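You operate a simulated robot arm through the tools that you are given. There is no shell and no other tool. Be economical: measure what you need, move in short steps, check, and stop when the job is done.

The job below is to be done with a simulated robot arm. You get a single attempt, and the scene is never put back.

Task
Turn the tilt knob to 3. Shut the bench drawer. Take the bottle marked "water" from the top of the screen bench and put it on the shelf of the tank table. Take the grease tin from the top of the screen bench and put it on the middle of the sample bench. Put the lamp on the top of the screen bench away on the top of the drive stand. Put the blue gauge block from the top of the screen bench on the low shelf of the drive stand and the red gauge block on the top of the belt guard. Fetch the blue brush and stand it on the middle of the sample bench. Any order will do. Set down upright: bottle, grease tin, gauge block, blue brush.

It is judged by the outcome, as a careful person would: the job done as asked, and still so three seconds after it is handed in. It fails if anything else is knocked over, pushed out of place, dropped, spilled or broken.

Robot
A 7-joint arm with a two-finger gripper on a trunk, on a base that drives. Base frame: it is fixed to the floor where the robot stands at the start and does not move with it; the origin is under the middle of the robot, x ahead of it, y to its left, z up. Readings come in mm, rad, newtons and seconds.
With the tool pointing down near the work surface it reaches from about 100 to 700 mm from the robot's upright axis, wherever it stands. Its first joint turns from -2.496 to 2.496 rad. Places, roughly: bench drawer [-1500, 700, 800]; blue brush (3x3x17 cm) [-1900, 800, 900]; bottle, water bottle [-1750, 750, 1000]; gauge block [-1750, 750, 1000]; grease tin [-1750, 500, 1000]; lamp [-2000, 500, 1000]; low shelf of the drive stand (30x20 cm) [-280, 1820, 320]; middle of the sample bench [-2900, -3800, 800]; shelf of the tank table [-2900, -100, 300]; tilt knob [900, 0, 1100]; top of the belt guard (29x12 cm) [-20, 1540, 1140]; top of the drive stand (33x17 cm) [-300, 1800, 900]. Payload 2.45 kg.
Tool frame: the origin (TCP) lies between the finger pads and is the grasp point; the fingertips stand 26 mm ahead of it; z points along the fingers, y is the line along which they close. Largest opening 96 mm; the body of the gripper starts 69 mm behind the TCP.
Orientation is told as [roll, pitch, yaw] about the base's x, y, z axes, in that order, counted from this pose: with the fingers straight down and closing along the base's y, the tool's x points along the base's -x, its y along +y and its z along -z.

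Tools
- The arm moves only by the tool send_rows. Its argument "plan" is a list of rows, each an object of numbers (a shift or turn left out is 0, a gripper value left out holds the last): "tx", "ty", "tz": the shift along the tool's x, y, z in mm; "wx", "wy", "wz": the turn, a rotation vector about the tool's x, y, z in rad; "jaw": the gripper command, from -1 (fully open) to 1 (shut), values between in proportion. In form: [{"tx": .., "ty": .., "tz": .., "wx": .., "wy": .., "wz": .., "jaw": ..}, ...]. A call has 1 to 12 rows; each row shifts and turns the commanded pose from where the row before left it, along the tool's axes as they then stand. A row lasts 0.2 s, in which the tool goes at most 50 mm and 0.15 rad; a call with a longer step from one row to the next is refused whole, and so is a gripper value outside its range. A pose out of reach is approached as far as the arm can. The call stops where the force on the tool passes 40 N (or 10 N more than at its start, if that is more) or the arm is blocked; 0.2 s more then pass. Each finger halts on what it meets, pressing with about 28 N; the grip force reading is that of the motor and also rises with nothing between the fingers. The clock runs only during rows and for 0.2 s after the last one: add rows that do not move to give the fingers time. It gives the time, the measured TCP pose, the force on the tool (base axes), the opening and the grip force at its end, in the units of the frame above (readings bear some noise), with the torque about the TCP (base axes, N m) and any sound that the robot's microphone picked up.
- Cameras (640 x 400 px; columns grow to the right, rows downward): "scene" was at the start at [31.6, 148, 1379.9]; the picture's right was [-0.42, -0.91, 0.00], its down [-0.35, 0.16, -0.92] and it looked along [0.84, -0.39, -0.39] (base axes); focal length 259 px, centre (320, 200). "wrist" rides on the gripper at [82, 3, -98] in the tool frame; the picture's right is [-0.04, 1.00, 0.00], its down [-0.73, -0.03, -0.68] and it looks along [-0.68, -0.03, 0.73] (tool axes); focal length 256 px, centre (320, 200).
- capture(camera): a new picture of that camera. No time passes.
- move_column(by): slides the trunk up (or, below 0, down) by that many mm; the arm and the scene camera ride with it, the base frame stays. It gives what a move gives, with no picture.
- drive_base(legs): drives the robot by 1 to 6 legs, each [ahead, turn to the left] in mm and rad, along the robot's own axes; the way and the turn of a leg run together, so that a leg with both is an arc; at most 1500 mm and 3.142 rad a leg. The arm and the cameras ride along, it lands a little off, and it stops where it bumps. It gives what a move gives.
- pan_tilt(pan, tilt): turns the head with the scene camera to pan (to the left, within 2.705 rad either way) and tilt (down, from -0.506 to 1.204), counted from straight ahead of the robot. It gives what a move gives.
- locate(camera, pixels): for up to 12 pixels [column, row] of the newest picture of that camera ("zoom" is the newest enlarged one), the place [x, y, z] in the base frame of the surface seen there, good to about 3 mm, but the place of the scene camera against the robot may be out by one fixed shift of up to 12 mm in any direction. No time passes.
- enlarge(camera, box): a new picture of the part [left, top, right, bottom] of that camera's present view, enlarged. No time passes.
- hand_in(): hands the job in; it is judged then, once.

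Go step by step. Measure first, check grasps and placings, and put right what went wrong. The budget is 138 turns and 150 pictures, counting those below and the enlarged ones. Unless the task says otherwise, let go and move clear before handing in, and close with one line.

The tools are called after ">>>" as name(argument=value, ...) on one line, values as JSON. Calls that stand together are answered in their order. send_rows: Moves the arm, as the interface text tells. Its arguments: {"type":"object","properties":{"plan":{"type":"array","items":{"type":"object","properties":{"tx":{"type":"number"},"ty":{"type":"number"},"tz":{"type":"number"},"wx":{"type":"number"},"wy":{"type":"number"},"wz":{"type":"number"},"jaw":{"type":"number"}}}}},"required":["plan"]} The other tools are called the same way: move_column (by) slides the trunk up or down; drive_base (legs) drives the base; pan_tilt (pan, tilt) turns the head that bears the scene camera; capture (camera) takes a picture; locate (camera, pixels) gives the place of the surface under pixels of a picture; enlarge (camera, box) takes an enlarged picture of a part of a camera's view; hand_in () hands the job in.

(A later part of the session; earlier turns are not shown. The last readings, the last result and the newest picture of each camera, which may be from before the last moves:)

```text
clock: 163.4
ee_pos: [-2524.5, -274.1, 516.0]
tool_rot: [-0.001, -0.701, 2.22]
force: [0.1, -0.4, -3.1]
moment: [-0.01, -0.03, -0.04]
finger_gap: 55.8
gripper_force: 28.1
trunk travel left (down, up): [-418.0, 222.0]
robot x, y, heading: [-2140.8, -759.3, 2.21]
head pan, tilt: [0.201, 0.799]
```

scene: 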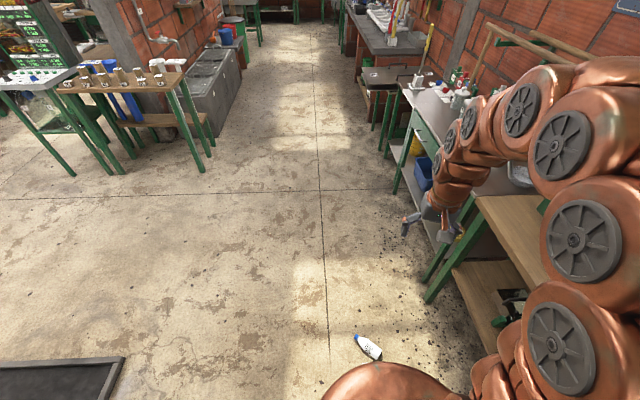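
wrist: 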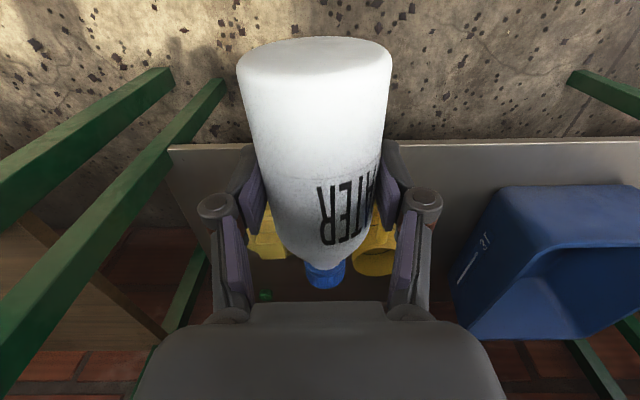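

Reach is fine here. I'll carry on tilting to about 1.5 rad and look.

>>> send_rows(plan=[{"wy": -0.1}, {"wy": -0.1}, {"wy": -0.1}, {"wy": -0.1}, {"wy": -0.1}, {"wy": -0.1}, {"wy": -0.1}, {"wy": -0.1}, {"wy": -0.07}, {}])

>>> capture(camera="wrist")

>>> pan_tilt(pan=0.0, tilt=0.6)

>>> capture(camera="scene")

```text
clock: 165.6
ee_pos: [-2523.9, -276.3, 515.4]
tool_rot: [-2.177, -1.569, -1.887]
force: [-1.3, -1.0, -2.0]
moment: [-0.04, -0.03, -0.02]
finger_gap: 55.9
gripper_force: 27.5
trunk travel left (down, up): [-418.0, 222.0]
robot x, y, heading: [-2134.4, -761.3, 2.214]
head pan, tilt: [0.201, 0.799]
```

```text
82 pictures are left
```

wrist: 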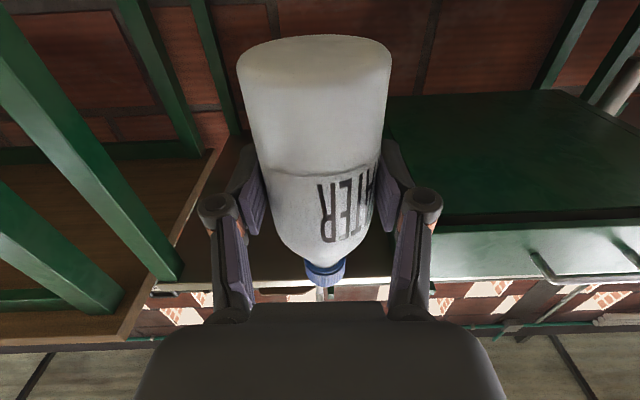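

```text
clock: 166.4
ee_pos: [-2525.0, -275.1, 516.4]
tool_rot: [-1.455, -1.569, -2.611]
force: [0.4, -0.8, -2.1]
moment: [0.0, -0.06, 0.01]
finger_gap: 55.7
gripper_force: 28.1
trunk travel left (down, up): [-418.0, 222.0]
robot x, y, heading: [-2138.5, -761.4, 2.211]
head pan, tilt: [0.0, 0.6]
```

```text
81 pictures are left
```

scene: 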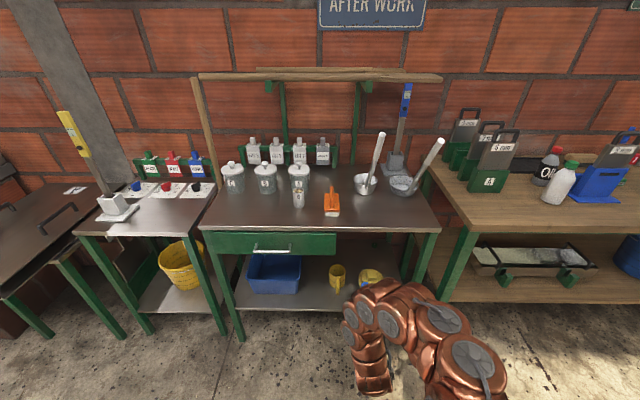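

The bottle is upright and the hand horizontal. I'll lower to just above shelf height, outside the table, and look before going in.

>>> move_column(by=-122)

>>> send_rows(plan=[{"ty": -19}, {"tz": 30}, {"tz": 30}, {}])

>>> capture(camera="wrist")

>>> enlarge(camera="scene", box=[300, 240, 440, 340])

```text
clock: 167.9
ee_pos: [-2525.3, -275.0, 395.2]
tool_rot: [-1.472, -1.568, -2.592]
force: [0.6, -0.4, -2.5]
moment: [0.0, -0.02, -0.02]
finger_gap: 55.8
gripper_force: 28.2
trunk travel left (down, up): [-296.0, 344.0]
robot x, y, heading: [-2137.9, -760.3, 2.215]
head pan, tilt: [0.0, 0.6]
```

```text
clock: 168.9
ee_pos: [-2546.8, -214.8, 394.7]
tool_rot: [-1.476, -1.569, -2.588]
force: [-0.3, -0.4, -2.7]
moment: [-0.01, -0.04, 0.0]
finger_gap: 55.8
gripper_force: 28.5
trunk travel left (down, up): [-296.0, 344.0]
robot x, y, heading: [-2140.9, -757.9, 2.212]
head pan, tilt: [0.0, 0.6]
```

```text
80 pictures are left
```

wrist: 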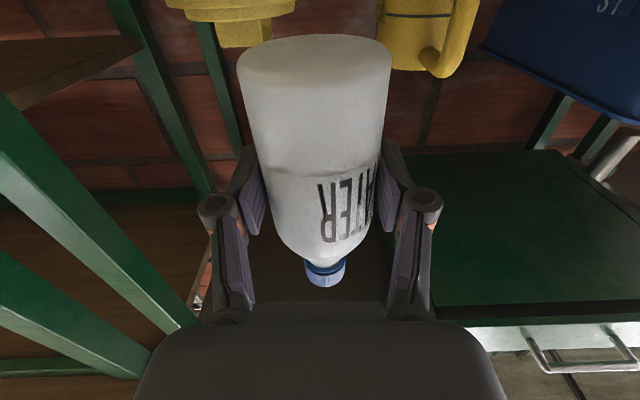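

```text
4.00 times, centred on (370, 290) of scene
```

zoom: 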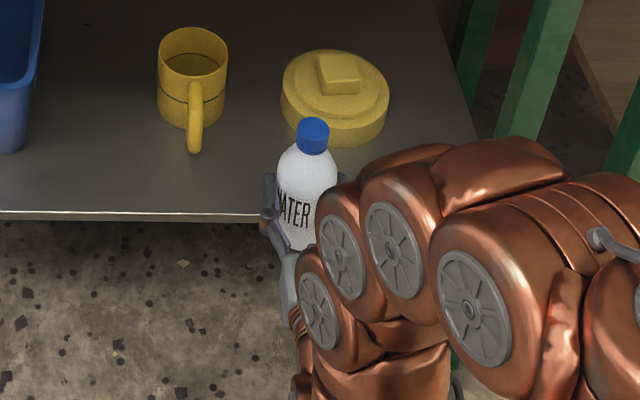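

The bottle hangs upright just outside the shelf edge (zoom row ~215). I'll locate the lid, the mug handle and the edge to pick the final spot.

>>> locate(camera="zoom", pixels=[[340, 143], [285, 110], [195, 152], [190, 125], [150, 212], [250, 215], [230, 180], [385, 120], [312, 122]])

```text
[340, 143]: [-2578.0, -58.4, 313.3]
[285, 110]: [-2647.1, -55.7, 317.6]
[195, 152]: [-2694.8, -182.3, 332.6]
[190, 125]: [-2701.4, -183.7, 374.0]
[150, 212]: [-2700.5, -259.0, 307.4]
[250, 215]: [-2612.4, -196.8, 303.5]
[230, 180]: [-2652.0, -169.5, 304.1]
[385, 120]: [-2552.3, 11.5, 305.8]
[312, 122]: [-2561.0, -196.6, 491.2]
```

I'll go in to t≈−2203, n≈−1423 (28 mm bottle radius, all neighbours more than 40 mm off) and then lower onto the shelf.

>>> send_rows(plan=[{"ty": 16}, {"tz": 30}, {"tz": 30}, {"tz": 25}, {"tz": 14}, {}])

>>> move_column(by=-22)

>>> capture(camera="wrist")

>>> enlarge(camera="scene", box=[300, 240, 440, 340])

```text
clock: 170.3
ee_pos: [-2617.7, -144.1, 393.7]
tool_rot: [-1.478, -1.569, -2.587]
force: [-0.1, 0.1, -1.7]
moment: [-0.04, -0.02, -0.02]
finger_gap: 55.8
gripper_force: 28.0
trunk travel left (down, up): [-296.0, 344.0]
robot x, y, heading: [-2138.8, -763.7, 2.214]
head pan, tilt: [0.0, 0.6]
```

```text
clock: 171.0
ee_pos: [-2617.4, -144.1, 371.5]
tool_rot: [-1.505, -1.57, -2.562]
force: [-0.4, 0.5, -2.8]
moment: [-0.01, -0.03, -0.01]
finger_gap: 56.1
gripper_force: 28.0
trunk travel left (down, up): [-274.0, 366.0]
robot x, y, heading: [-2136.2, -761.4, 2.214]
head pan, tilt: [0.0, 0.6]
```

```text
78 pictures are left
```

wrist: 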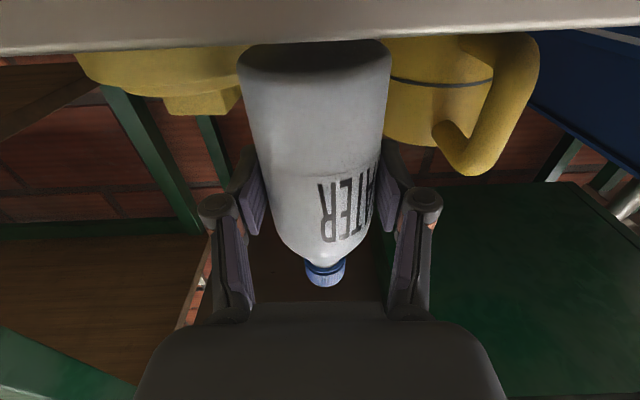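

```text
4.00 times, centred on (370, 290) of scene
```

zoom: 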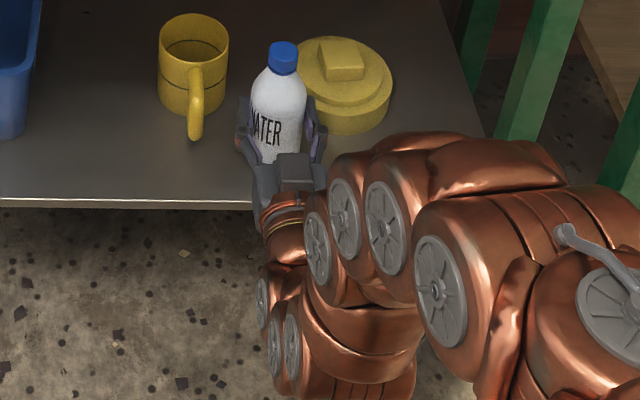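

Just above the shelf and clear on all sides. I'll lower in 2 mm steps and watch the vertical force.

>>> send_rows(plan=[{"tx": 2}, {"tx": 2}, {}])

>>> send_rows(plan=[{"tx": 2}, {"tx": 1}, {}])

```text
clock: 171.8
ee_pos: [-2616.9, -144.8, 367.4]
tool_rot: [-1.51, -1.57, -2.555]
force: [-0.2, 0.7, -2.4]
moment: [-0.02, -0.01, 0.01]
finger_gap: 56.0
gripper_force: 28.0
trunk travel left (down, up): [-274.0, 366.0]
robot x, y, heading: [-2138.8, -764.8, 2.219]
head pan, tilt: [0.0, 0.6]
```

```text
clock: 172.6
ee_pos: [-2617.8, -145.0, 364.5]
tool_rot: [-1.49, -1.569, -2.574]
force: [-0.2, 0.6, -2.4]
moment: [-0.06, 0.02, 0.0]
finger_gap: 55.8
gripper_force: 28.1
trunk travel left (down, up): [-274.0, 366.0]
robot x, y, heading: [-2137.2, -762.8, 2.214]
head pan, tilt: [0.0, 0.6]
```

>>> send_rows(plan=[{"tx": 1.5}, {"tx": 1.5}, {}])

>>> send_rows(plan=[{"tx": 1.5}, {"tx": 1.5}, {}])

>>> enlarge(camera="wrist", box=[200, 0, 440, 120])

```text
clock: 173.4
ee_pos: [-2618.4, -144.5, 361.0]
tool_rot: [-1.353, -1.568, -2.712]
force: [-0.3, 0.0, -2.6]
moment: [-0.01, -0.01, 0.02]
finger_gap: 56.2
gripper_force: 27.6
trunk travel left (down, up): [-274.0, 366.0]
robot x, y, heading: [-2136.0, -762.6, 2.216]
head pan, tilt: [0.0, 0.6]
```

```text
clock: 174.2
ee_pos: [-2617.7, -144.9, 359.4]
tool_rot: [-2.127, -1.568, -1.937]
force: [0.2, -1.2, 1.9]
moment: [0.03, 0.09, 0.01]
finger_gap: 55.8
gripper_force: 27.9
trunk travel left (down, up): [-274.0, 366.0]
robot x, y, heading: [-2139.4, -761.3, 2.213]
head pan, tilt: [0.0, 0.6]
```

```text
2.67 times, centred on (320, 60) of wrist
```

zoom: 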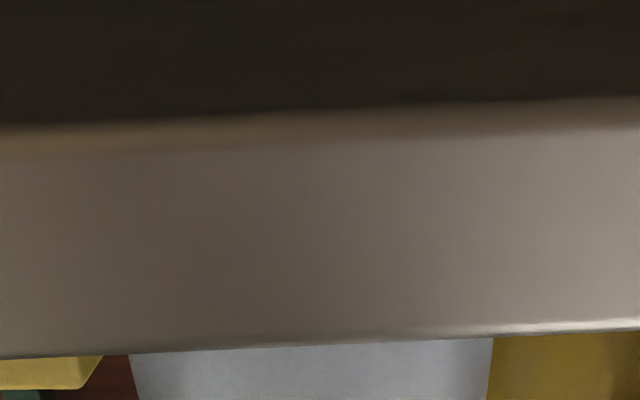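

Force changed from −2.6 to +1.9 N: the bottle is on the shelf. I'll open part-way and draw straight back.

>>> send_rows(plan=[{"jaw": -0.5}, {}, {}, {"tz": -20}, {"tz": -40}, {"tz": -45}, {"tz": -45}, {"tz": -45}, {}])

>>> enlarge(camera="scene", box=[300, 220, 440, 320])

```text
clock: 176.2
ee_pos: [-2498.6, -299.6, 360.6]
tool_rot: [-1.478, -1.568, -2.588]
force: [0.4, 0.3, -0.4]
moment: [0.0, 0.01, 0.04]
finger_gap: 72.0
gripper_force: 0.1
trunk travel left (down, up): [-274.0, 366.0]
robot x, y, heading: [-2140.9, -761.6, 2.211]
head pan, tilt: [0.0, 0.6]
```

```text
4.00 times, centred on (370, 270) of scene
```

zoom: 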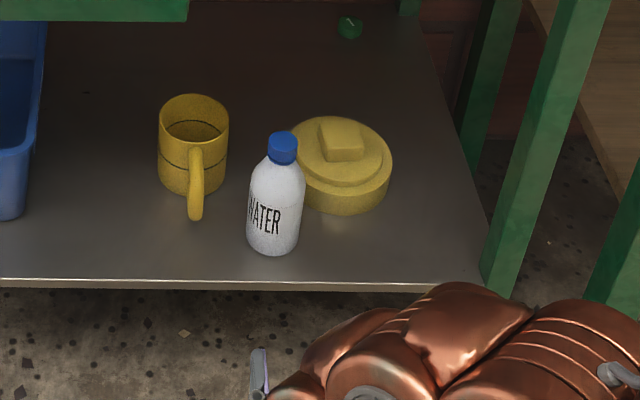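

The bottle stands upright on the shelf. I'll untilt the tool and raise the column and hand for the next pick.

>>> send_rows(plan=[{"wy": 0.142}, {"wy": 0.142}, {"wy": 0.142}, {"wy": 0.142}, {"wy": 0.142}, {"wy": 0.142}, {"wy": 0.142}, {"wy": 0.142}, {"wy": 0.142}, {"wy": 0.142}, {"wy": 0.142}, {"tx": 45}])

>>> move_column(by=360)

>>> send_rows(plan=[{"tz": -45}, {"tz": -45}, {"tz": -45, "jaw": -1}, {"tz": -45}, {"tz": -45}, {"tz": -45}, {"tz": -45}, {"tz": -45}, {"tz": -45}, {"tx": 45}, {"tx": 45}, {}])

>>> drive_base(legs=[[0, -1.583], [1080, 0], [0, 1.57], [285, 0]])

```text
clock: 178.8
ee_pos: [-2474.5, -335.7, 359.6]
tool_rot: [-0.004, -0.009, 2.22]
force: [0.1, 0.4, -0.3]
moment: [0.02, 0.02, 0.0]
finger_gap: 72.0
gripper_force: 0.0
trunk travel left (down, up): [-274.0, 366.0]
robot x, y, heading: [-2141.8, -761.8, 2.217]
head pan, tilt: [0.0, 0.6]
```

```text
clock: 182.3
ee_pos: [-2473.1, -335.6, 718.8]
tool_rot: [-0.003, -0.009, 2.219]
force: [-0.4, 0.0, 0.4]
moment: [0.01, -0.01, 0.02]
finger_gap: 71.9
gripper_force: 0.1
trunk travel left (down, up): [-634.0, 6.0]
robot x, y, heading: [-2137.9, -761.2, 2.217]
head pan, tilt: [0.0, 0.6]
```

```text
clock: 184.9
ee_pos: [-2419.5, -413.3, 1122.9]
tool_rot: [-0.001, -0.008, 2.218]
force: [-0.5, -0.7, -0.4]
moment: [0.02, 0.0, 0.0]
finger_gap: 95.9
gripper_force: 0.0
trunk travel left (down, up): [-634.0, 6.0]
robot x, y, heading: [-2141.4, -760.1, 2.213]
head pan, tilt: [0.0, 0.6]
```

```text
clock: 199.7
ee_pos: [-1754.5, 443.2, 1124.2]
tool_rot: [-0.002, -0.01, 2.256]
force: [-0.3, 0.6, 0.1]
moment: [0.0, 0.04, 0.0]
finger_gap: 95.9
gripper_force: 0.0
trunk travel left (down, up): [-634.0, 6.0]
robot x, y, heading: [-1453.4, 104.5, 2.253]
head pan, tilt: [0.0, 0.6]
```

Arrived in front of the grease jar. I'll look with the wrist camera.

>>> capture(camera="wrist")

>>> capture(camera="scene")

```text
74 pictures are left
```

wrist: 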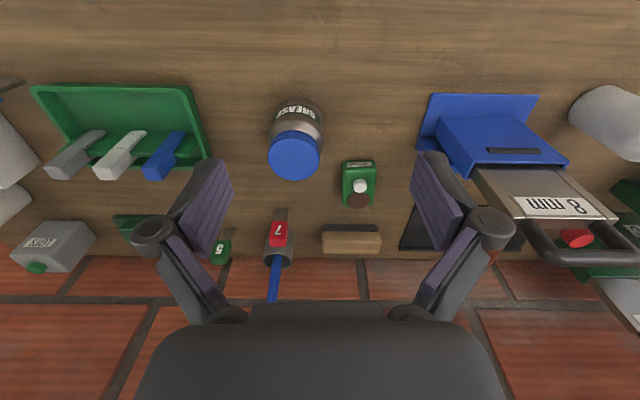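

```text
73 pictures are left
```

scene: 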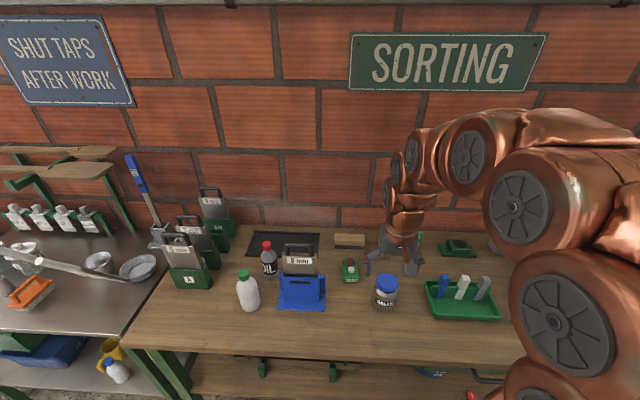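

>>> locate(camera="wrist", pixels=[[294, 155], [272, 155], [317, 155], [294, 176], [297, 125], [279, 234], [271, 228], [358, 185], [358, 170], [276, 290], [268, 254], [293, 254]])

```text
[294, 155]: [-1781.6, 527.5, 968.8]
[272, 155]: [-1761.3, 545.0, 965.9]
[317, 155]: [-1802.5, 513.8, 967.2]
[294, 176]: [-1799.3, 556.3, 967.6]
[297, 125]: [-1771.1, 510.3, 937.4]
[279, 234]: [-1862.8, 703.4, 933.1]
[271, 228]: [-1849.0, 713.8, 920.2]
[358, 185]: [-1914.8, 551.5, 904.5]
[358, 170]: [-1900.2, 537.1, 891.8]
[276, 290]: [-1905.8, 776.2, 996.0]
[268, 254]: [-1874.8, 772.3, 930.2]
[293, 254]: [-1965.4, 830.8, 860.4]
```

Jar lid centre is (-1783,530), top z 968. I'll move over it and descend to z 925.

>>> send_rows(plan=[{"tx": -43, "ty": -16.5}, {"tx": -43, "ty": -16.5}, {"tz": 45}, {"tz": 45}, {}])

>>> capture(camera="wrist")

```text
clock: 200.9
ee_pos: [-1781.7, 530.7, 1032.3]
tool_rot: [-0.002, -0.007, 2.256]
force: [0.7, -0.4, -1.0]
moment: [-0.02, 0.01, -0.01]
finger_gap: 96.1
gripper_force: 0.0
trunk travel left (down, up): [-634.0, 6.0]
robot x, y, heading: [-1459.7, 105.4, 2.254]
head pan, tilt: [0.0, 0.6]
```

```text
72 pictures are left
```

wrist: 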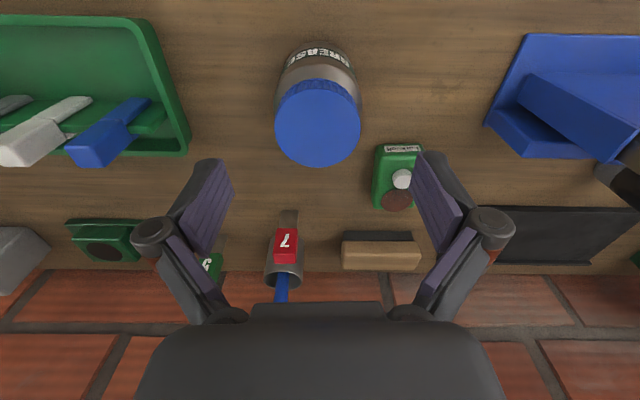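

Centred on the lid (318,122). I'll descend, grip and lift.

>>> send_rows(plan=[{"tz": 40}, {"tz": 40}, {"tz": 27}, {}, {"jaw": 1}, {}, {}, {}, {"tz": -15}, {"tz": -45}, {"tz": -45}, {}])

>>> capture(camera="wrist")

```text
clock: 203.5
ee_pos: [-1783.8, 531.1, 1032.4]
tool_rot: [-0.002, -0.006, 2.256]
force: [0.5, -0.4, -2.8]
moment: [0.0, 0.02, 0.0]
finger_gap: 71.2
gripper_force: 27.7
trunk travel left (down, up): [-634.0, 6.0]
robot x, y, heading: [-1458.7, 107.6, 2.251]
head pan, tilt: [0.0, 0.6]
```

```text
71 pictures are left
```

wrist: 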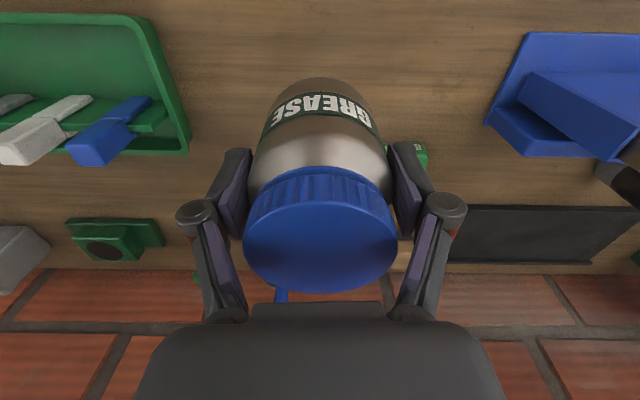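

Jar firmly held (71 mm). I'll back off, retract a bit, turn toward the sample bench and look.

>>> drive_base(legs=[[-300, 0], [0, 0.65], [0, 0.65], [0, 0.65]])

>>> send_rows(plan=[{"tx": 45}, {"tx": 45}, {"tx": 40}, {}])

>>> pan_tilt(pan=0.15, tilt=0.35)

>>> capture(camera="scene")

```text
clock: 210.8
ee_pos: [-1535.2, -589.4, 1034.3]
tool_rot: [-0.002, -0.009, -2.043]
force: [0.7, 0.6, -3.7]
moment: [0.02, -0.02, 0.02]
finger_gap: 71.2
gripper_force: 28.8
trunk travel left (down, up): [-634.0, 6.0]
robot x, y, heading: [-1276.8, -123.7, -2.048]
head pan, tilt: [0.0, 0.6]
```

```text
clock: 211.8
ee_pos: [-1476.5, -472.4, 1030.5]
tool_rot: [-0.002, -0.009, -2.042]
force: [-0.1, -0.2, -2.8]
moment: [0.01, 0.01, 0.03]
finger_gap: 71.2
gripper_force: 28.5
trunk travel left (down, up): [-634.0, 6.0]
robot x, y, heading: [-1275.4, -125.1, -2.047]
head pan, tilt: [0.0, 0.6]
```

```text
clock: 212.6
ee_pos: [-1476.4, -472.5, 1031.2]
tool_rot: [-0.003, -0.007, -2.042]
force: [-0.5, 0.0, -3.0]
moment: [0.02, 0.01, 0.04]
finger_gap: 71.3
gripper_force: 28.0
trunk travel left (down, up): [-634.0, 6.0]
robot x, y, heading: [-1274.6, -123.0, -2.047]
head pan, tilt: [0.15, 0.351]
```

```text
70 pictures are left
```

scene: 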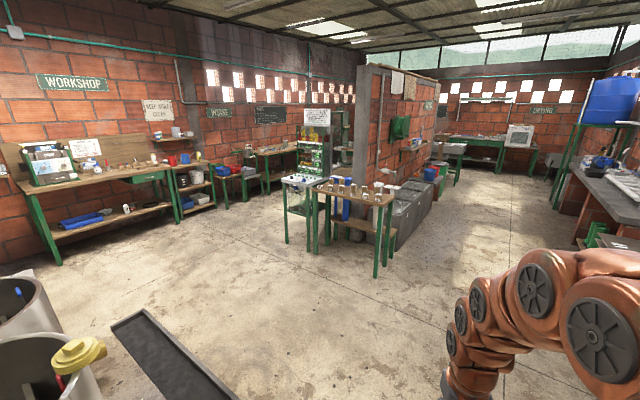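

Several benches lie ahead. I'll locate them to find the one at about (-2900,-3800).

>>> locate(camera="scene", pixels=[[340, 196], [190, 168], [235, 175], [272, 152], [300, 182], [100, 180], [375, 278], [315, 252], [288, 242], [265, 190], [120, 330], [230, 395]])

>>> enlarge(camera="scene", box=[160, 120, 420, 280])

```text
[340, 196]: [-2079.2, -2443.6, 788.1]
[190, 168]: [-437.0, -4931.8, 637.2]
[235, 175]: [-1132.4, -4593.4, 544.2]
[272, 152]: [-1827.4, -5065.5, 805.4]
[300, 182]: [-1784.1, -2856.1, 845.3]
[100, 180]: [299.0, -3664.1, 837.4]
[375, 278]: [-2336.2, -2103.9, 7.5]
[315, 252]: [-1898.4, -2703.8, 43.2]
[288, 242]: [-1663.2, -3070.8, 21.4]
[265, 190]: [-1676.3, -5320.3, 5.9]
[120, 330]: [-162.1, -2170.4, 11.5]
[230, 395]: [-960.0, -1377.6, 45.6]
```

```text
2.46 times, centred on (290, 200) of scene
```

zoom: 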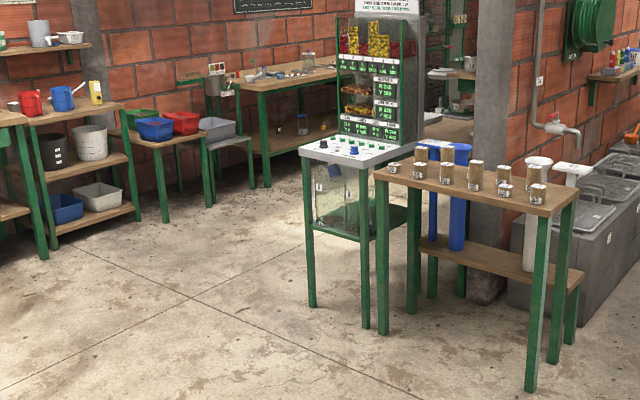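

The bench at about (-2900,-3800) must lie behind the display rack. I'll drive to about (-1460,-2050) in the open aisle and look again.

>>> drive_base(legs=[[0, 0.378], [1000, 0], [920, 0]])

>>> pan_tilt(pan=-0.45, tilt=0.35)

>>> capture(camera="scene")

```text
clock: 223.3
ee_pos: [-1523.4, -2425.7, 1031.6]
tool_rot: [-0.002, -0.008, -1.666]
force: [-0.1, -0.3, -3.1]
moment: [0.03, -0.03, -0.02]
finger_gap: 71.3
gripper_force: 28.1
trunk travel left (down, up): [-634.0, 6.0]
robot x, y, heading: [-1463.6, -2025.5, -1.676]
head pan, tilt: [0.15, 0.351]
```

```text
clock: 224.3
ee_pos: [-1523.9, -2426.7, 1031.2]
tool_rot: [-0.002, -0.007, -1.666]
force: [0.2, -0.4, -3.3]
moment: [0.04, 0.02, 0.0]
finger_gap: 71.0
gripper_force: 27.9
trunk travel left (down, up): [-634.0, 6.0]
robot x, y, heading: [-1469.7, -2024.0, -1.671]
head pan, tilt: [-0.45, 0.351]
```

```text
68 pictures are left
```

scene: 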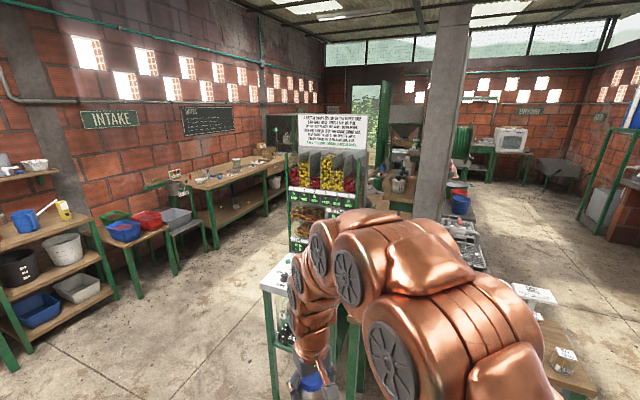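

>>> locate(camera="scene", pixels=[[235, 178], [400, 190], [380, 195], [265, 165], [205, 190], [270, 290], [270, 380], [320, 165], [190, 260], [235, 210], [395, 175]])

>>> enlarge(camera="scene", box=[260, 110, 460, 235])

```text
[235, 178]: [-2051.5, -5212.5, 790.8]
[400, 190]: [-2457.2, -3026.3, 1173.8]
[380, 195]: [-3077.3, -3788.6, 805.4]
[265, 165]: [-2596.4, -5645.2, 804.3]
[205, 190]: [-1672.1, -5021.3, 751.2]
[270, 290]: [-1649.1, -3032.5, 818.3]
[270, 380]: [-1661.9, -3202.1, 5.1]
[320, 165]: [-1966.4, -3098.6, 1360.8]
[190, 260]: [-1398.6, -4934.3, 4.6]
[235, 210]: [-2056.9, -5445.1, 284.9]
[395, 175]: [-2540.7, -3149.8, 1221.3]
```

```text
3.20 times, centred on (360, 172) of scene
```

zoom: 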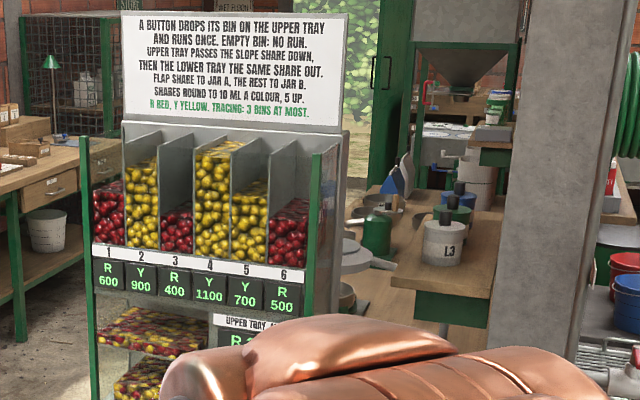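

The sample bench is the wooden one behind the rack, at z≈805. I'll go round the rack on its left to about (-1200,-3300) and look.

>>> drive_base(legs=[[0, 0.31], [1300, 0], [0, -0.75], [0, -0.6]])

>>> pan_tilt(pan=0.0, tilt=0.4)

>>> capture(camera="scene")

```text
clock: 235.4
ee_pos: [-1580.4, -3435.4, 1031.0]
tool_rot: [-0.003, -0.008, -2.712]
force: [0.1, 0.8, -2.1]
moment: [0.01, -0.04, 0.03]
finger_gap: 70.8
gripper_force: 28.4
trunk travel left (down, up): [-634.0, 6.0]
robot x, y, heading: [-1203.1, -3284.9, -2.715]
head pan, tilt: [-0.45, 0.351]
```

```text
clock: 236.3
ee_pos: [-1579.2, -3435.8, 1031.1]
tool_rot: [-0.002, -0.008, -2.712]
force: [-0.1, 0.3, -3.1]
moment: [0.0, -0.02, 0.02]
finger_gap: 71.1
gripper_force: 27.9
trunk travel left (down, up): [-634.0, 6.0]
robot x, y, heading: [-1205.4, -3285.5, -2.717]
head pan, tilt: [0.0, 0.4]
```

```text
66 pictures are left
```

scene: 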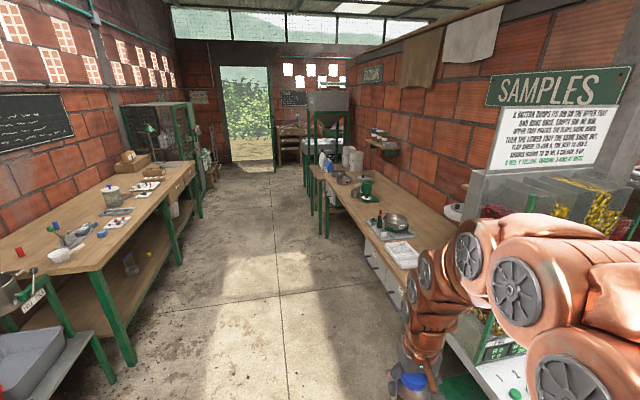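

The sample bench runs along the right wall, with some things on it. I'll measure it.

>>> locate(camera="scene", pixels=[[405, 285], [335, 190], [355, 215], [400, 200], [425, 215], [390, 222], [345, 180], [365, 185], [440, 245], [325, 235], [378, 290], [385, 210]])

>>> enlarge(camera="scene", box=[300, 130, 460, 300])

```text
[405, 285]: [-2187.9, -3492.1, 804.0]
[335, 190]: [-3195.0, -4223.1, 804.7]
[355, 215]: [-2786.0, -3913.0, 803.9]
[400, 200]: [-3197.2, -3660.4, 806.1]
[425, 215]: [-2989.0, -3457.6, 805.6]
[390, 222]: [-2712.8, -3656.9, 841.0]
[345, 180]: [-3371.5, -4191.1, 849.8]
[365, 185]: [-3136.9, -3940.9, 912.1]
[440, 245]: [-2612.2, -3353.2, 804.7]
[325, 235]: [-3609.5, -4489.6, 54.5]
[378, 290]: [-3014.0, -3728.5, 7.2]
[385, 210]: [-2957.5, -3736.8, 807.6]
```

```text
2.35 times, centred on (380, 215) of scene
```

zoom: 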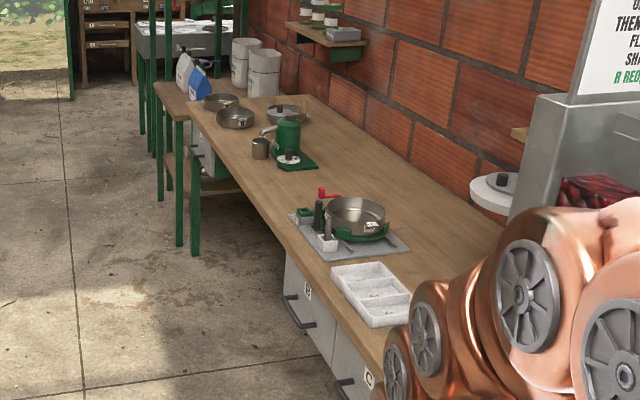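

Front edge lies at n≈1540 (same axes), bench top z≈805; the free middle is at t≈−4580 between the pan tray and the green burner. I'll drive along the aisle to t≈−4560 and turn to face it.

>>> drive_base(legs=[[0, 0.204], [900, 0], [755, 0], [0, -0.8], [0, -0.771]])

>>> pan_tilt(pan=0.15, tilt=0.7)

>>> capture(camera="scene")

>>> capture(camera="wrist")

```text
clock: 249.6
ee_pos: [-2755.1, -3926.0, 1031.4]
tool_rot: [-0.001, -0.008, 2.223]
force: [-0.4, -0.1, -2.9]
moment: [-0.03, 0.01, -0.03]
finger_gap: 71.0
gripper_force: 28.0
trunk travel left (down, up): [-634.0, 6.0]
robot x, y, heading: [-2523.0, -4261.1, 2.217]
head pan, tilt: [0.0, 0.4]
```

```text
clock: 250.4
ee_pos: [-2754.7, -3926.8, 1030.9]
tool_rot: [0.0, -0.008, 2.222]
force: [0.0, 0.3, -3.2]
moment: [-0.01, -0.02, 0.03]
finger_gap: 70.8
gripper_force: 27.6
trunk travel left (down, up): [-634.0, 6.0]
robot x, y, heading: [-2525.6, -4260.7, 2.215]
head pan, tilt: [0.15, 0.7]
```

```text
64 pictures are left
```

scene: 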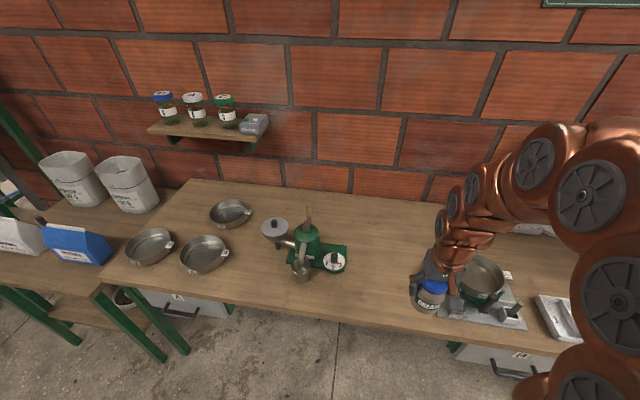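

```text
63 pictures are left
```

wrist: 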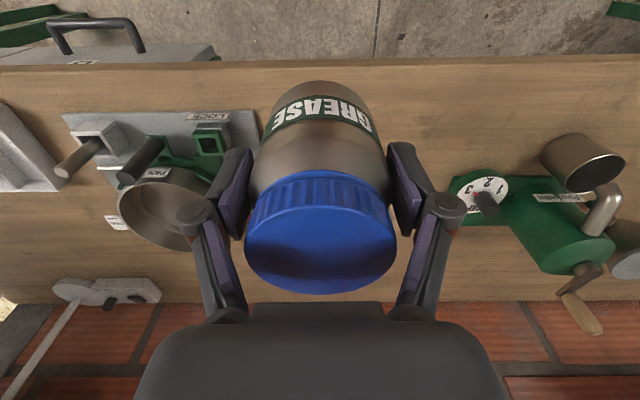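

The free stretch lies between the pan tray (right) and the green grinder (left). I'll move the jar over (-2875,-3802) and check the surface height with the wrist camera.

>>> send_rows(plan=[{"tx": -43, "ty": 5}, {"tx": -43, "ty": 5}, {"tx": -43, "ty": 5}, {"tx": -43, "ty": 4}, {"tz": 45}, {"tz": 45}, {"tz": 30}, {}])

>>> capture(camera="wrist")

>>> locate(camera="wrist", pixels=[[200, 80], [440, 80], [230, 110], [420, 110]])

```text
clock: 252.2
ee_pos: [-2873.3, -3801.2, 912.8]
tool_rot: [-0.002, -0.009, 2.224]
force: [0.9, 0.3, -2.8]
moment: [-0.02, 0.02, 0.01]
finger_gap: 71.2
gripper_force: 28.0
trunk travel left (down, up): [-634.0, 6.0]
robot x, y, heading: [-2525.1, -4263.3, 2.218]
head pan, tilt: [0.15, 0.7]
```

```text
62 pictures are left
```

wrist: 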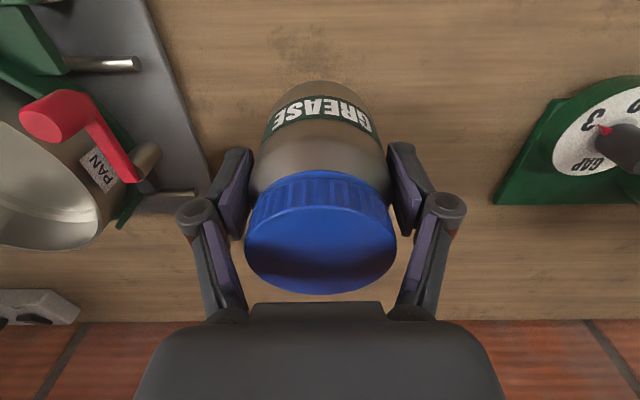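

```text
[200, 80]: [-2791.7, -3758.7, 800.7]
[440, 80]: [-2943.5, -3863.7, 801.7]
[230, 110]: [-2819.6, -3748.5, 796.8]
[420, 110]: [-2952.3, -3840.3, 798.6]
```

Surface at z≈800 and space on both sides. I'll lower to just above, then touch down gently.

>>> send_rows(plan=[{"tz": 30}, {"tz": 15}, {}])

>>> send_rows(plan=[{"tz": 2}, {"tz": 2}, {}])

>>> send_rows(plan=[{"tz": 2}, {"tz": 2}, {}])

```text
clock: 253.0
ee_pos: [-2873.5, -3799.4, 865.5]
tool_rot: [0.0, -0.009, 2.223]
force: [1.1, 0.6, 3.3]
moment: [-0.1, -0.03, 0.01]
finger_gap: 70.9
gripper_force: 28.2
trunk travel left (down, up): [-634.0, 6.0]
robot x, y, heading: [-2528.4, -4261.5, 2.215]
head pan, tilt: [0.15, 0.7]
```

```text
clock: 253.8
ee_pos: [-2874.2, -3799.6, 863.1]
tool_rot: [0.0, -0.01, 2.222]
force: [1.5, 5.4, 21.6]
moment: [0.26, -0.02, 0.05]
finger_gap: 71.6
gripper_force: 28.1
trunk travel left (down, up): [-634.0, 6.0]
robot x, y, heading: [-2522.4, -4264.3, 2.216]
head pan, tilt: [0.15, 0.7]
```

```text
clock: 254.6
ee_pos: [-2876.5, -3800.5, 860.9]
tool_rot: [-0.002, -0.007, 2.221]
force: [3.5, 2.0, 20.9]
moment: [0.12, -0.06, -0.01]
finger_gap: 71.2
gripper_force: 28.3
trunk travel left (down, up): [-634.0, 6.0]
robot x, y, heading: [-2524.5, -4263.0, 2.218]
head pan, tilt: [0.15, 0.7]
```

The jar is on the bench. I'll let go and rise.

>>> send_rows(plan=[{"tz": -4}, {"jaw": -1}, {}, {}, {"tz": -30}, {"tz": -45}, {"tz": -45}, {"tz": -45}, {"tx": 45}, {"tx": 45}, {"tx": 45}, {}])

>>> capture(camera="wrist")

```text
clock: 257.2
ee_pos: [-2792.5, -3909.7, 1024.7]
tool_rot: [-0.002, -0.007, 2.223]
force: [0.4, 0.3, -0.6]
moment: [0.02, 0.0, -0.05]
finger_gap: 95.9
gripper_force: 0.1
trunk travel left (down, up): [-634.0, 6.0]
robot x, y, heading: [-2528.2, -4260.3, 2.223]
head pan, tilt: [0.15, 0.7]
```

```text
61 pictures are left
```

wrist: 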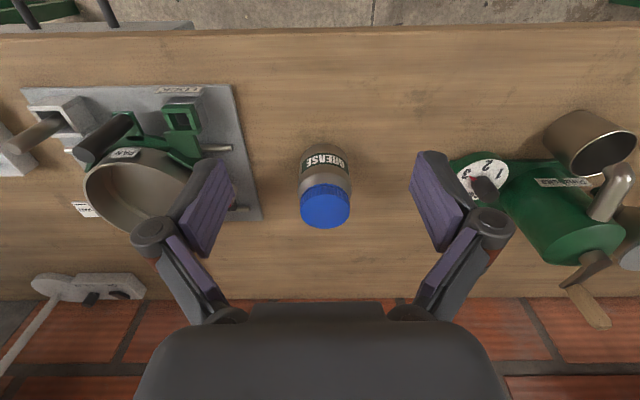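

The jar stands alone in the middle of the sample bench. I'll return along the same route.

>>> drive_base(legs=[[0, -1.59], [1500, 0], [155, 0], [0, 1.151], [1300, 0]])

```text
clock: 278.6
ee_pos: [-1476.9, -1593.1, 1025.6]
tool_rot: [-0.002, -0.009, 1.751]
force: [0.0, 0.3, -0.2]
moment: [0.02, -0.01, 0.01]
finger_gap: 95.8
gripper_force: 0.2
trunk travel left (down, up): [-634.0, 6.0]
robot x, y, heading: [-1400.6, -2026.4, 1.735]
head pan, tilt: [0.15, 0.7]
```

I'll raise the hand 90 mm and drive back to the screen bench, opposite the cup with the brush.

>>> send_rows(plan=[{"tz": -45}, {"tz": -45}, {}])

>>> drive_base(legs=[[0, -0.222], [1500, 0], [419, 0], [0, 0.621], [290, 0], [0, 0.066]])

>>> pan_tilt(pan=0.1, tilt=0.6)

>>> capture(camera="scene")

>>> capture(camera="wrist")

```text
clock: 279.4
ee_pos: [-1478.9, -1592.0, 1115.6]
tool_rot: [-0.004, -0.01, 1.749]
force: [0.0, -0.1, 0.2]
moment: [0.01, -0.01, -0.01]
finger_gap: 95.9
gripper_force: 0.0
trunk travel left (down, up): [-634.0, 6.0]
robot x, y, heading: [-1398.0, -2030.0, 1.75]
head pan, tilt: [0.15, 0.7]
```

```text
clock: 293.4
ee_pos: [-1648.3, 479.8, 1116.0]
tool_rot: [-0.001, -0.01, 2.165]
force: [-0.2, 0.5, -0.7]
moment: [0.01, 0.02, -0.01]
finger_gap: 95.8
gripper_force: 0.0
trunk travel left (down, up): [-634.0, 6.0]
robot x, y, heading: [-1402.2, 114.7, 2.157]
head pan, tilt: [0.15, 0.7]
```

```text
clock: 294.1
ee_pos: [-1648.3, 479.7, 1114.5]
tool_rot: [-0.001, -0.009, 2.162]
force: [-0.5, -0.4, 0.0]
moment: [0.03, 0.02, -0.02]
finger_gap: 96.0
gripper_force: 0.1
trunk travel left (down, up): [-634.0, 6.0]
robot x, y, heading: [-1403.6, 114.2, 2.157]
head pan, tilt: [0.099, 0.6]
```

```text
60 pictures are left
```

scene: 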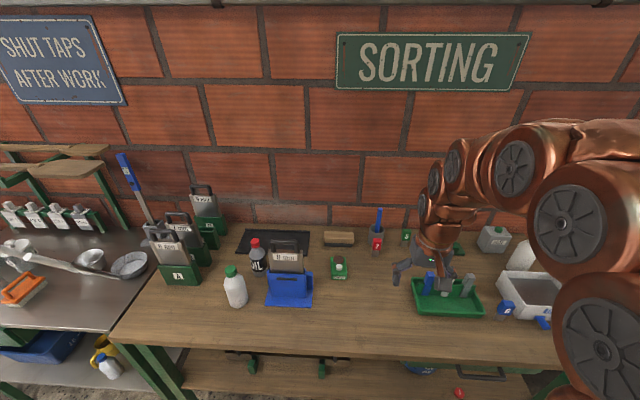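

```text
59 pictures are left
```

wrist: 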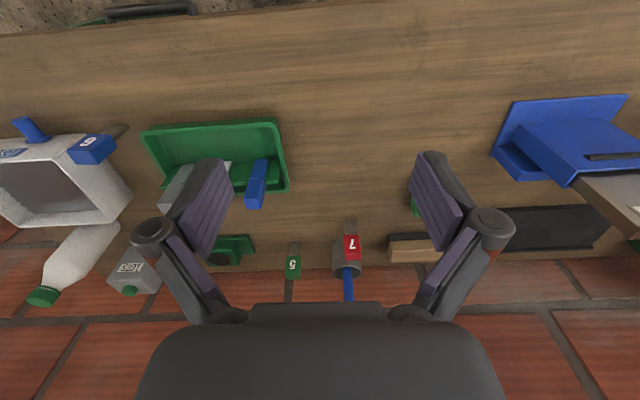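

The brush is about 830 mm from the robot axis, so I need to be closer. I'll go 100 mm ahead carefully and measure the brush.

>>> drive_base(legs=[[100, 0]])

>>> enlarge(camera="scene", box=[320, 190, 440, 290])

>>> enlarge(camera="wrist", box=[250, 200, 450, 320])

```text
clock: 295.2
ee_pos: [-1703.5, 561.5, 1114.5]
tool_rot: [-0.002, -0.009, 2.163]
force: [0.1, -0.7, -0.1]
moment: [0.02, 0.01, 0.0]
finger_gap: 96.0
gripper_force: 0.1
trunk travel left (down, up): [-634.0, 6.0]
robot x, y, heading: [-1459.0, 193.6, 2.156]
head pan, tilt: [0.099, 0.6]
```

```text
4.00 times, centred on (380, 240) of scene
```

zoom: 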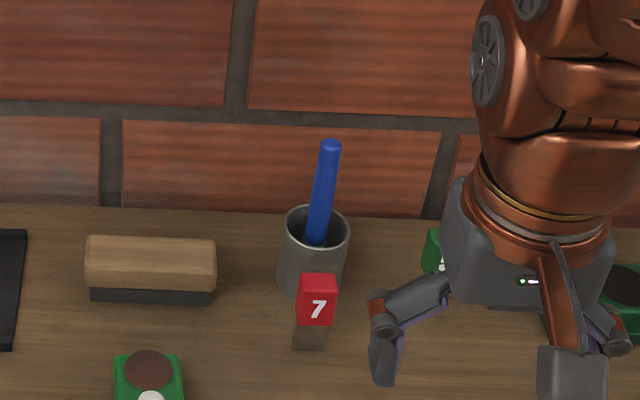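

```text
3.20 times, centred on (350, 260) of wrist
```

zoom: 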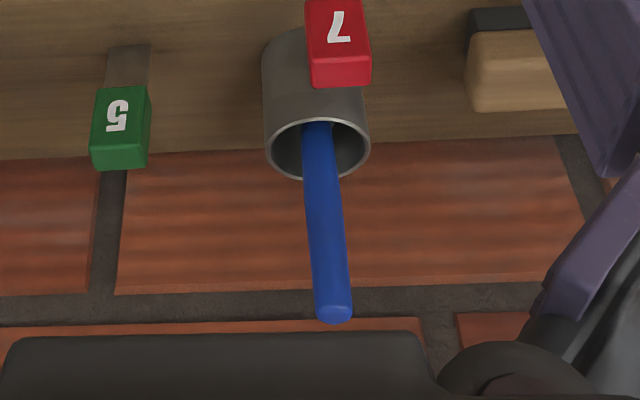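

>>> locate(camera="zoom", pixels=[[333, 312], [325, 240], [318, 150], [315, 128], [270, 150], [365, 150], [338, 62], [340, 40], [125, 150]])

>>> locate(camera="scene", pixels=[[402, 228], [401, 240], [399, 249], [398, 268], [399, 281]])

```text
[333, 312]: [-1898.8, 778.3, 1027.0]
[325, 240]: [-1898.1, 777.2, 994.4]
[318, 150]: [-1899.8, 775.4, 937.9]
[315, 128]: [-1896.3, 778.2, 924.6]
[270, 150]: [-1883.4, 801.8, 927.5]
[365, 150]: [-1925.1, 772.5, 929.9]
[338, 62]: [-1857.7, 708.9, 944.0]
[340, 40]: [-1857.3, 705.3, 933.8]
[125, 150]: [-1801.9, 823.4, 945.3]
```

```text
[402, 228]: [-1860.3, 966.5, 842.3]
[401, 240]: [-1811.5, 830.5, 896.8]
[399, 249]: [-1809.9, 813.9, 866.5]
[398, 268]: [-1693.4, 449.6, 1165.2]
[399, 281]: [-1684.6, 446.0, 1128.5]
```

The handle stands vertical at about (-1902,783), top z≈1033. I'll extend 200 mm toward it while high, then tilt 0.7 rad forward.

>>> send_rows(plan=[{"tx": -40, "ty": 8}, {"tx": -40, "ty": 8}, {"tx": -40, "ty": 8}, {"tx": -40, "ty": 8}, {"tx": -40, "ty": 9}, {"wy": -0.14}, {"wy": -0.14}, {"wy": -0.14}, {"wy": -0.14}, {"wy": -0.14}, {}])

>>> capture(camera="wrist")

```text
clock: 297.6
ee_pos: [-1849.2, 705.0, 1117.7]
tool_rot: [-0.004, -0.71, 2.164]
force: [0.6, 0.0, 0.4]
moment: [0.0, 0.03, 0.02]
finger_gap: 96.1
gripper_force: 0.0
trunk travel left (down, up): [-634.0, 6.0]
robot x, y, heading: [-1456.4, 192.0, 2.153]
head pan, tilt: [0.099, 0.6]
```

```text
56 pictures are left
```

wrist: 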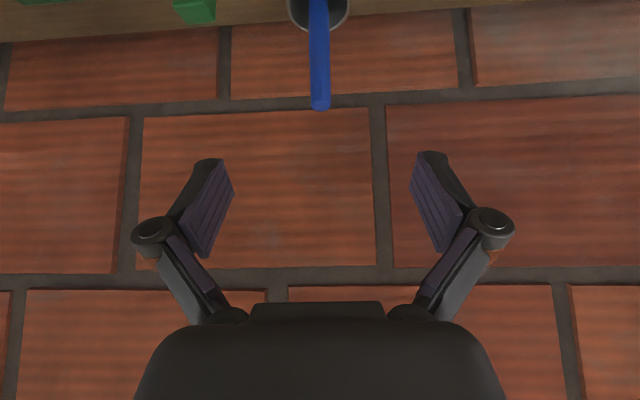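

Brush centred at (319,60). I'll go forward 94 mm and then down 115 mm so the handle comes between the fingers.

>>> send_rows(plan=[{"tx": -24, "tz": 20.4}, {"tx": -24, "tz": 20.4}, {"tx": -23.3, "tz": 20.4}, {"tx": 25, "tz": 29}, {"tx": 25, "tz": 29}, {"tx": 25, "tz": 29}, {}])

>>> capture(camera="wrist")

```text
clock: 299.2
ee_pos: [-1904.1, 781.9, 1003.7]
tool_rot: [-0.002, -0.707, 2.163]
force: [0.6, 0.2, -0.9]
moment: [-0.01, 0.0, -0.02]
finger_gap: 95.9
gripper_force: 0.1
trunk travel left (down, up): [-634.0, 6.0]
robot x, y, heading: [-1462.0, 193.6, 2.158]
head pan, tilt: [0.099, 0.6]
```

```text
55 pictures are left
```

wrist: 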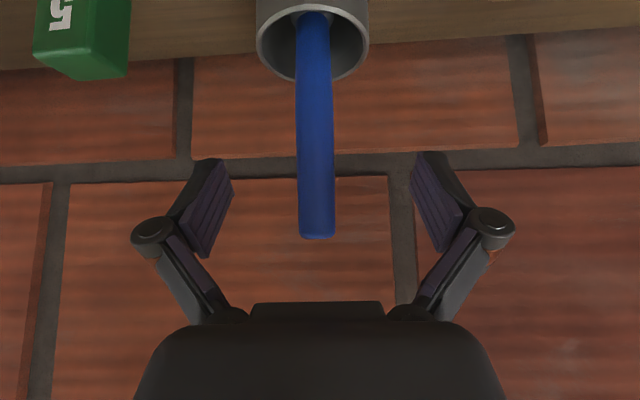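

The handle is between the fingers. I'll close, then lift straight up out of the cup.

>>> send_rows(plan=[{"jaw": 1}, {}, {}, {}, {}, {}, {"tx": -6.5, "tz": -7.6}, {"tx": -20, "tz": -23}, {"tx": -26, "tz": -30.3}, {"tx": -26, "tz": -30.3}, {"tx": -13, "tz": -15}, {}])

>>> capture(camera="wrist")

>>> capture(camera="scene")

```text
clock: 301.8
ee_pos: [-1904.1, 782.4, 1142.6]
tool_rot: [-0.003, -0.708, 2.164]
force: [0.9, 0.3, -1.1]
moment: [0.02, -0.01, 0.02]
finger_gap: 17.5
gripper_force: 27.7
trunk travel left (down, up): [-634.0, 6.0]
robot x, y, heading: [-1457.2, 192.8, 2.153]
head pan, tilt: [0.099, 0.6]
```

```text
54 pictures are left
```

wrist: 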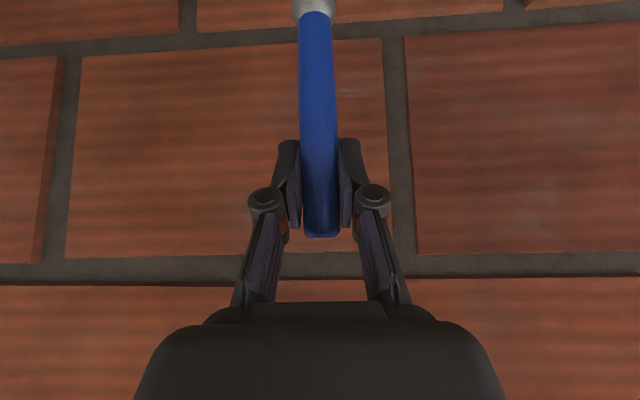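

```text
53 pictures are left
```

scene: 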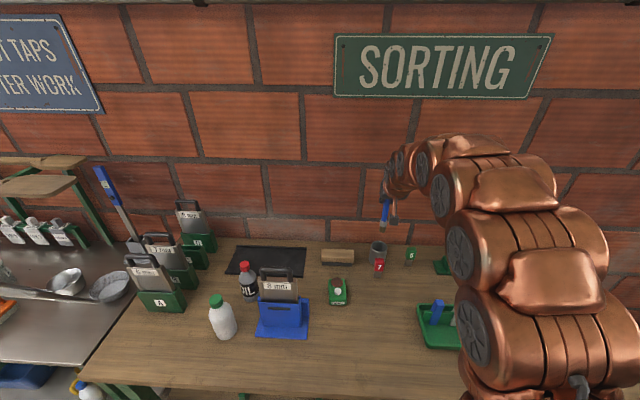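

The brush is out of the cup and firmly held. I'll back off, pull the arm in somewhat, and start the trip to the sample bench.

>>> drive_base(legs=[[-380, 0]])

>>> send_rows(plan=[{"tx": 30, "tz": -26}, {"tx": 30, "tz": -26}, {"tx": 30, "tz": -26}, {}])

>>> drive_base(legs=[[0, 1.2], [0, 1.246], [1500, 0], [418, 0], [0, 0.32], [1300, 0]])

```text
clock: 304.3
ee_pos: [-1690.0, 461.0, 1142.2]
tool_rot: [-0.001, -0.708, 2.166]
force: [-0.3, -0.4, -0.6]
moment: [-0.01, 0.0, 0.03]
finger_gap: 17.5
gripper_force: 28.0
trunk travel left (down, up): [-634.0, 6.0]
robot x, y, heading: [-1246.0, -128.6, 2.156]
head pan, tilt: [0.099, 0.6]
```

```text
clock: 305.3
ee_pos: [-1623.0, 360.1, 1146.7]
tool_rot: [-0.002, -0.708, 2.166]
force: [0.5, 0.0, -0.9]
moment: [0.03, 0.01, 0.01]
finger_gap: 17.3
gripper_force: 28.0
trunk travel left (down, up): [-634.0, 6.0]
robot x, y, heading: [-1246.4, -130.2, 2.156]
head pan, tilt: [0.099, 0.6]
```

```text
clock: 316.5
ee_pos: [-1263.7, -1701.6, 1145.8]
tool_rot: [-0.002, -0.709, -1.554]
force: [0.0, 0.0, -1.6]
moment: [0.01, 0.07, -0.13]
finger_gap: 17.7
gripper_force: 28.5
trunk travel left (down, up): [-634.0, 6.0]
robot x, y, heading: [-1349.4, -1082.0, -1.368]
head pan, tilt: [0.099, 0.6]
stopped in leg 3: the robot was blocked; the commanded pose is now the measured one
```

The base bumped near (-1349,-1082), likely against the black floor tray to its left. I'll look down there.

>>> pan_tilt(pan=0.6, tilt=0.95)

>>> capture(camera="scene")

>>> capture(camera="wrist")

```text
clock: 317.4
ee_pos: [-1264.7, -1700.8, 1145.4]
tool_rot: [-0.001, -0.709, -1.554]
force: [-0.2, 0.5, -0.7]
moment: [0.01, 0.02, 0.03]
finger_gap: 17.9
gripper_force: 28.7
trunk travel left (down, up): [-634.0, 6.0]
robot x, y, heading: [-1351.0, -1081.5, -1.37]
head pan, tilt: [0.6, 0.949]
```

```text
52 pictures are left
```

scene: 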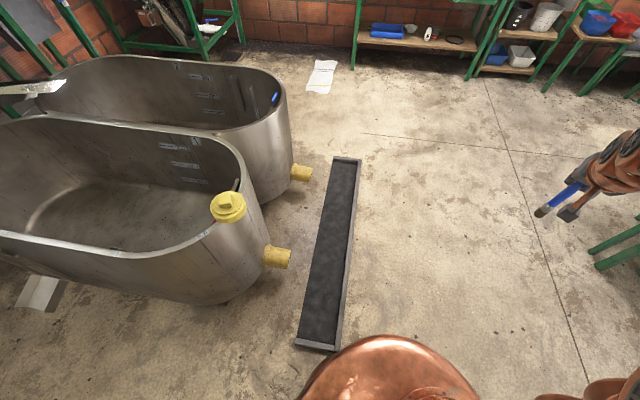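

```text
51 pictures are left
```

wrist: 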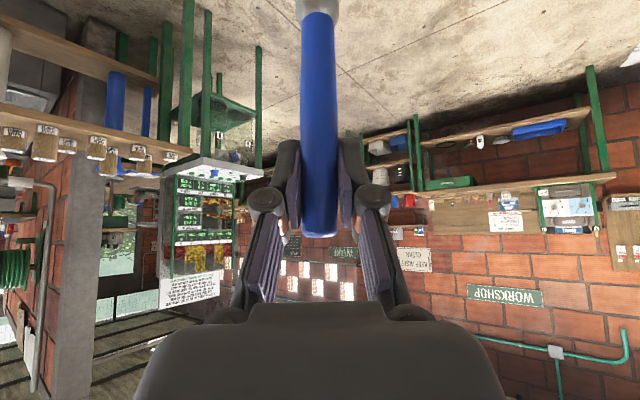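

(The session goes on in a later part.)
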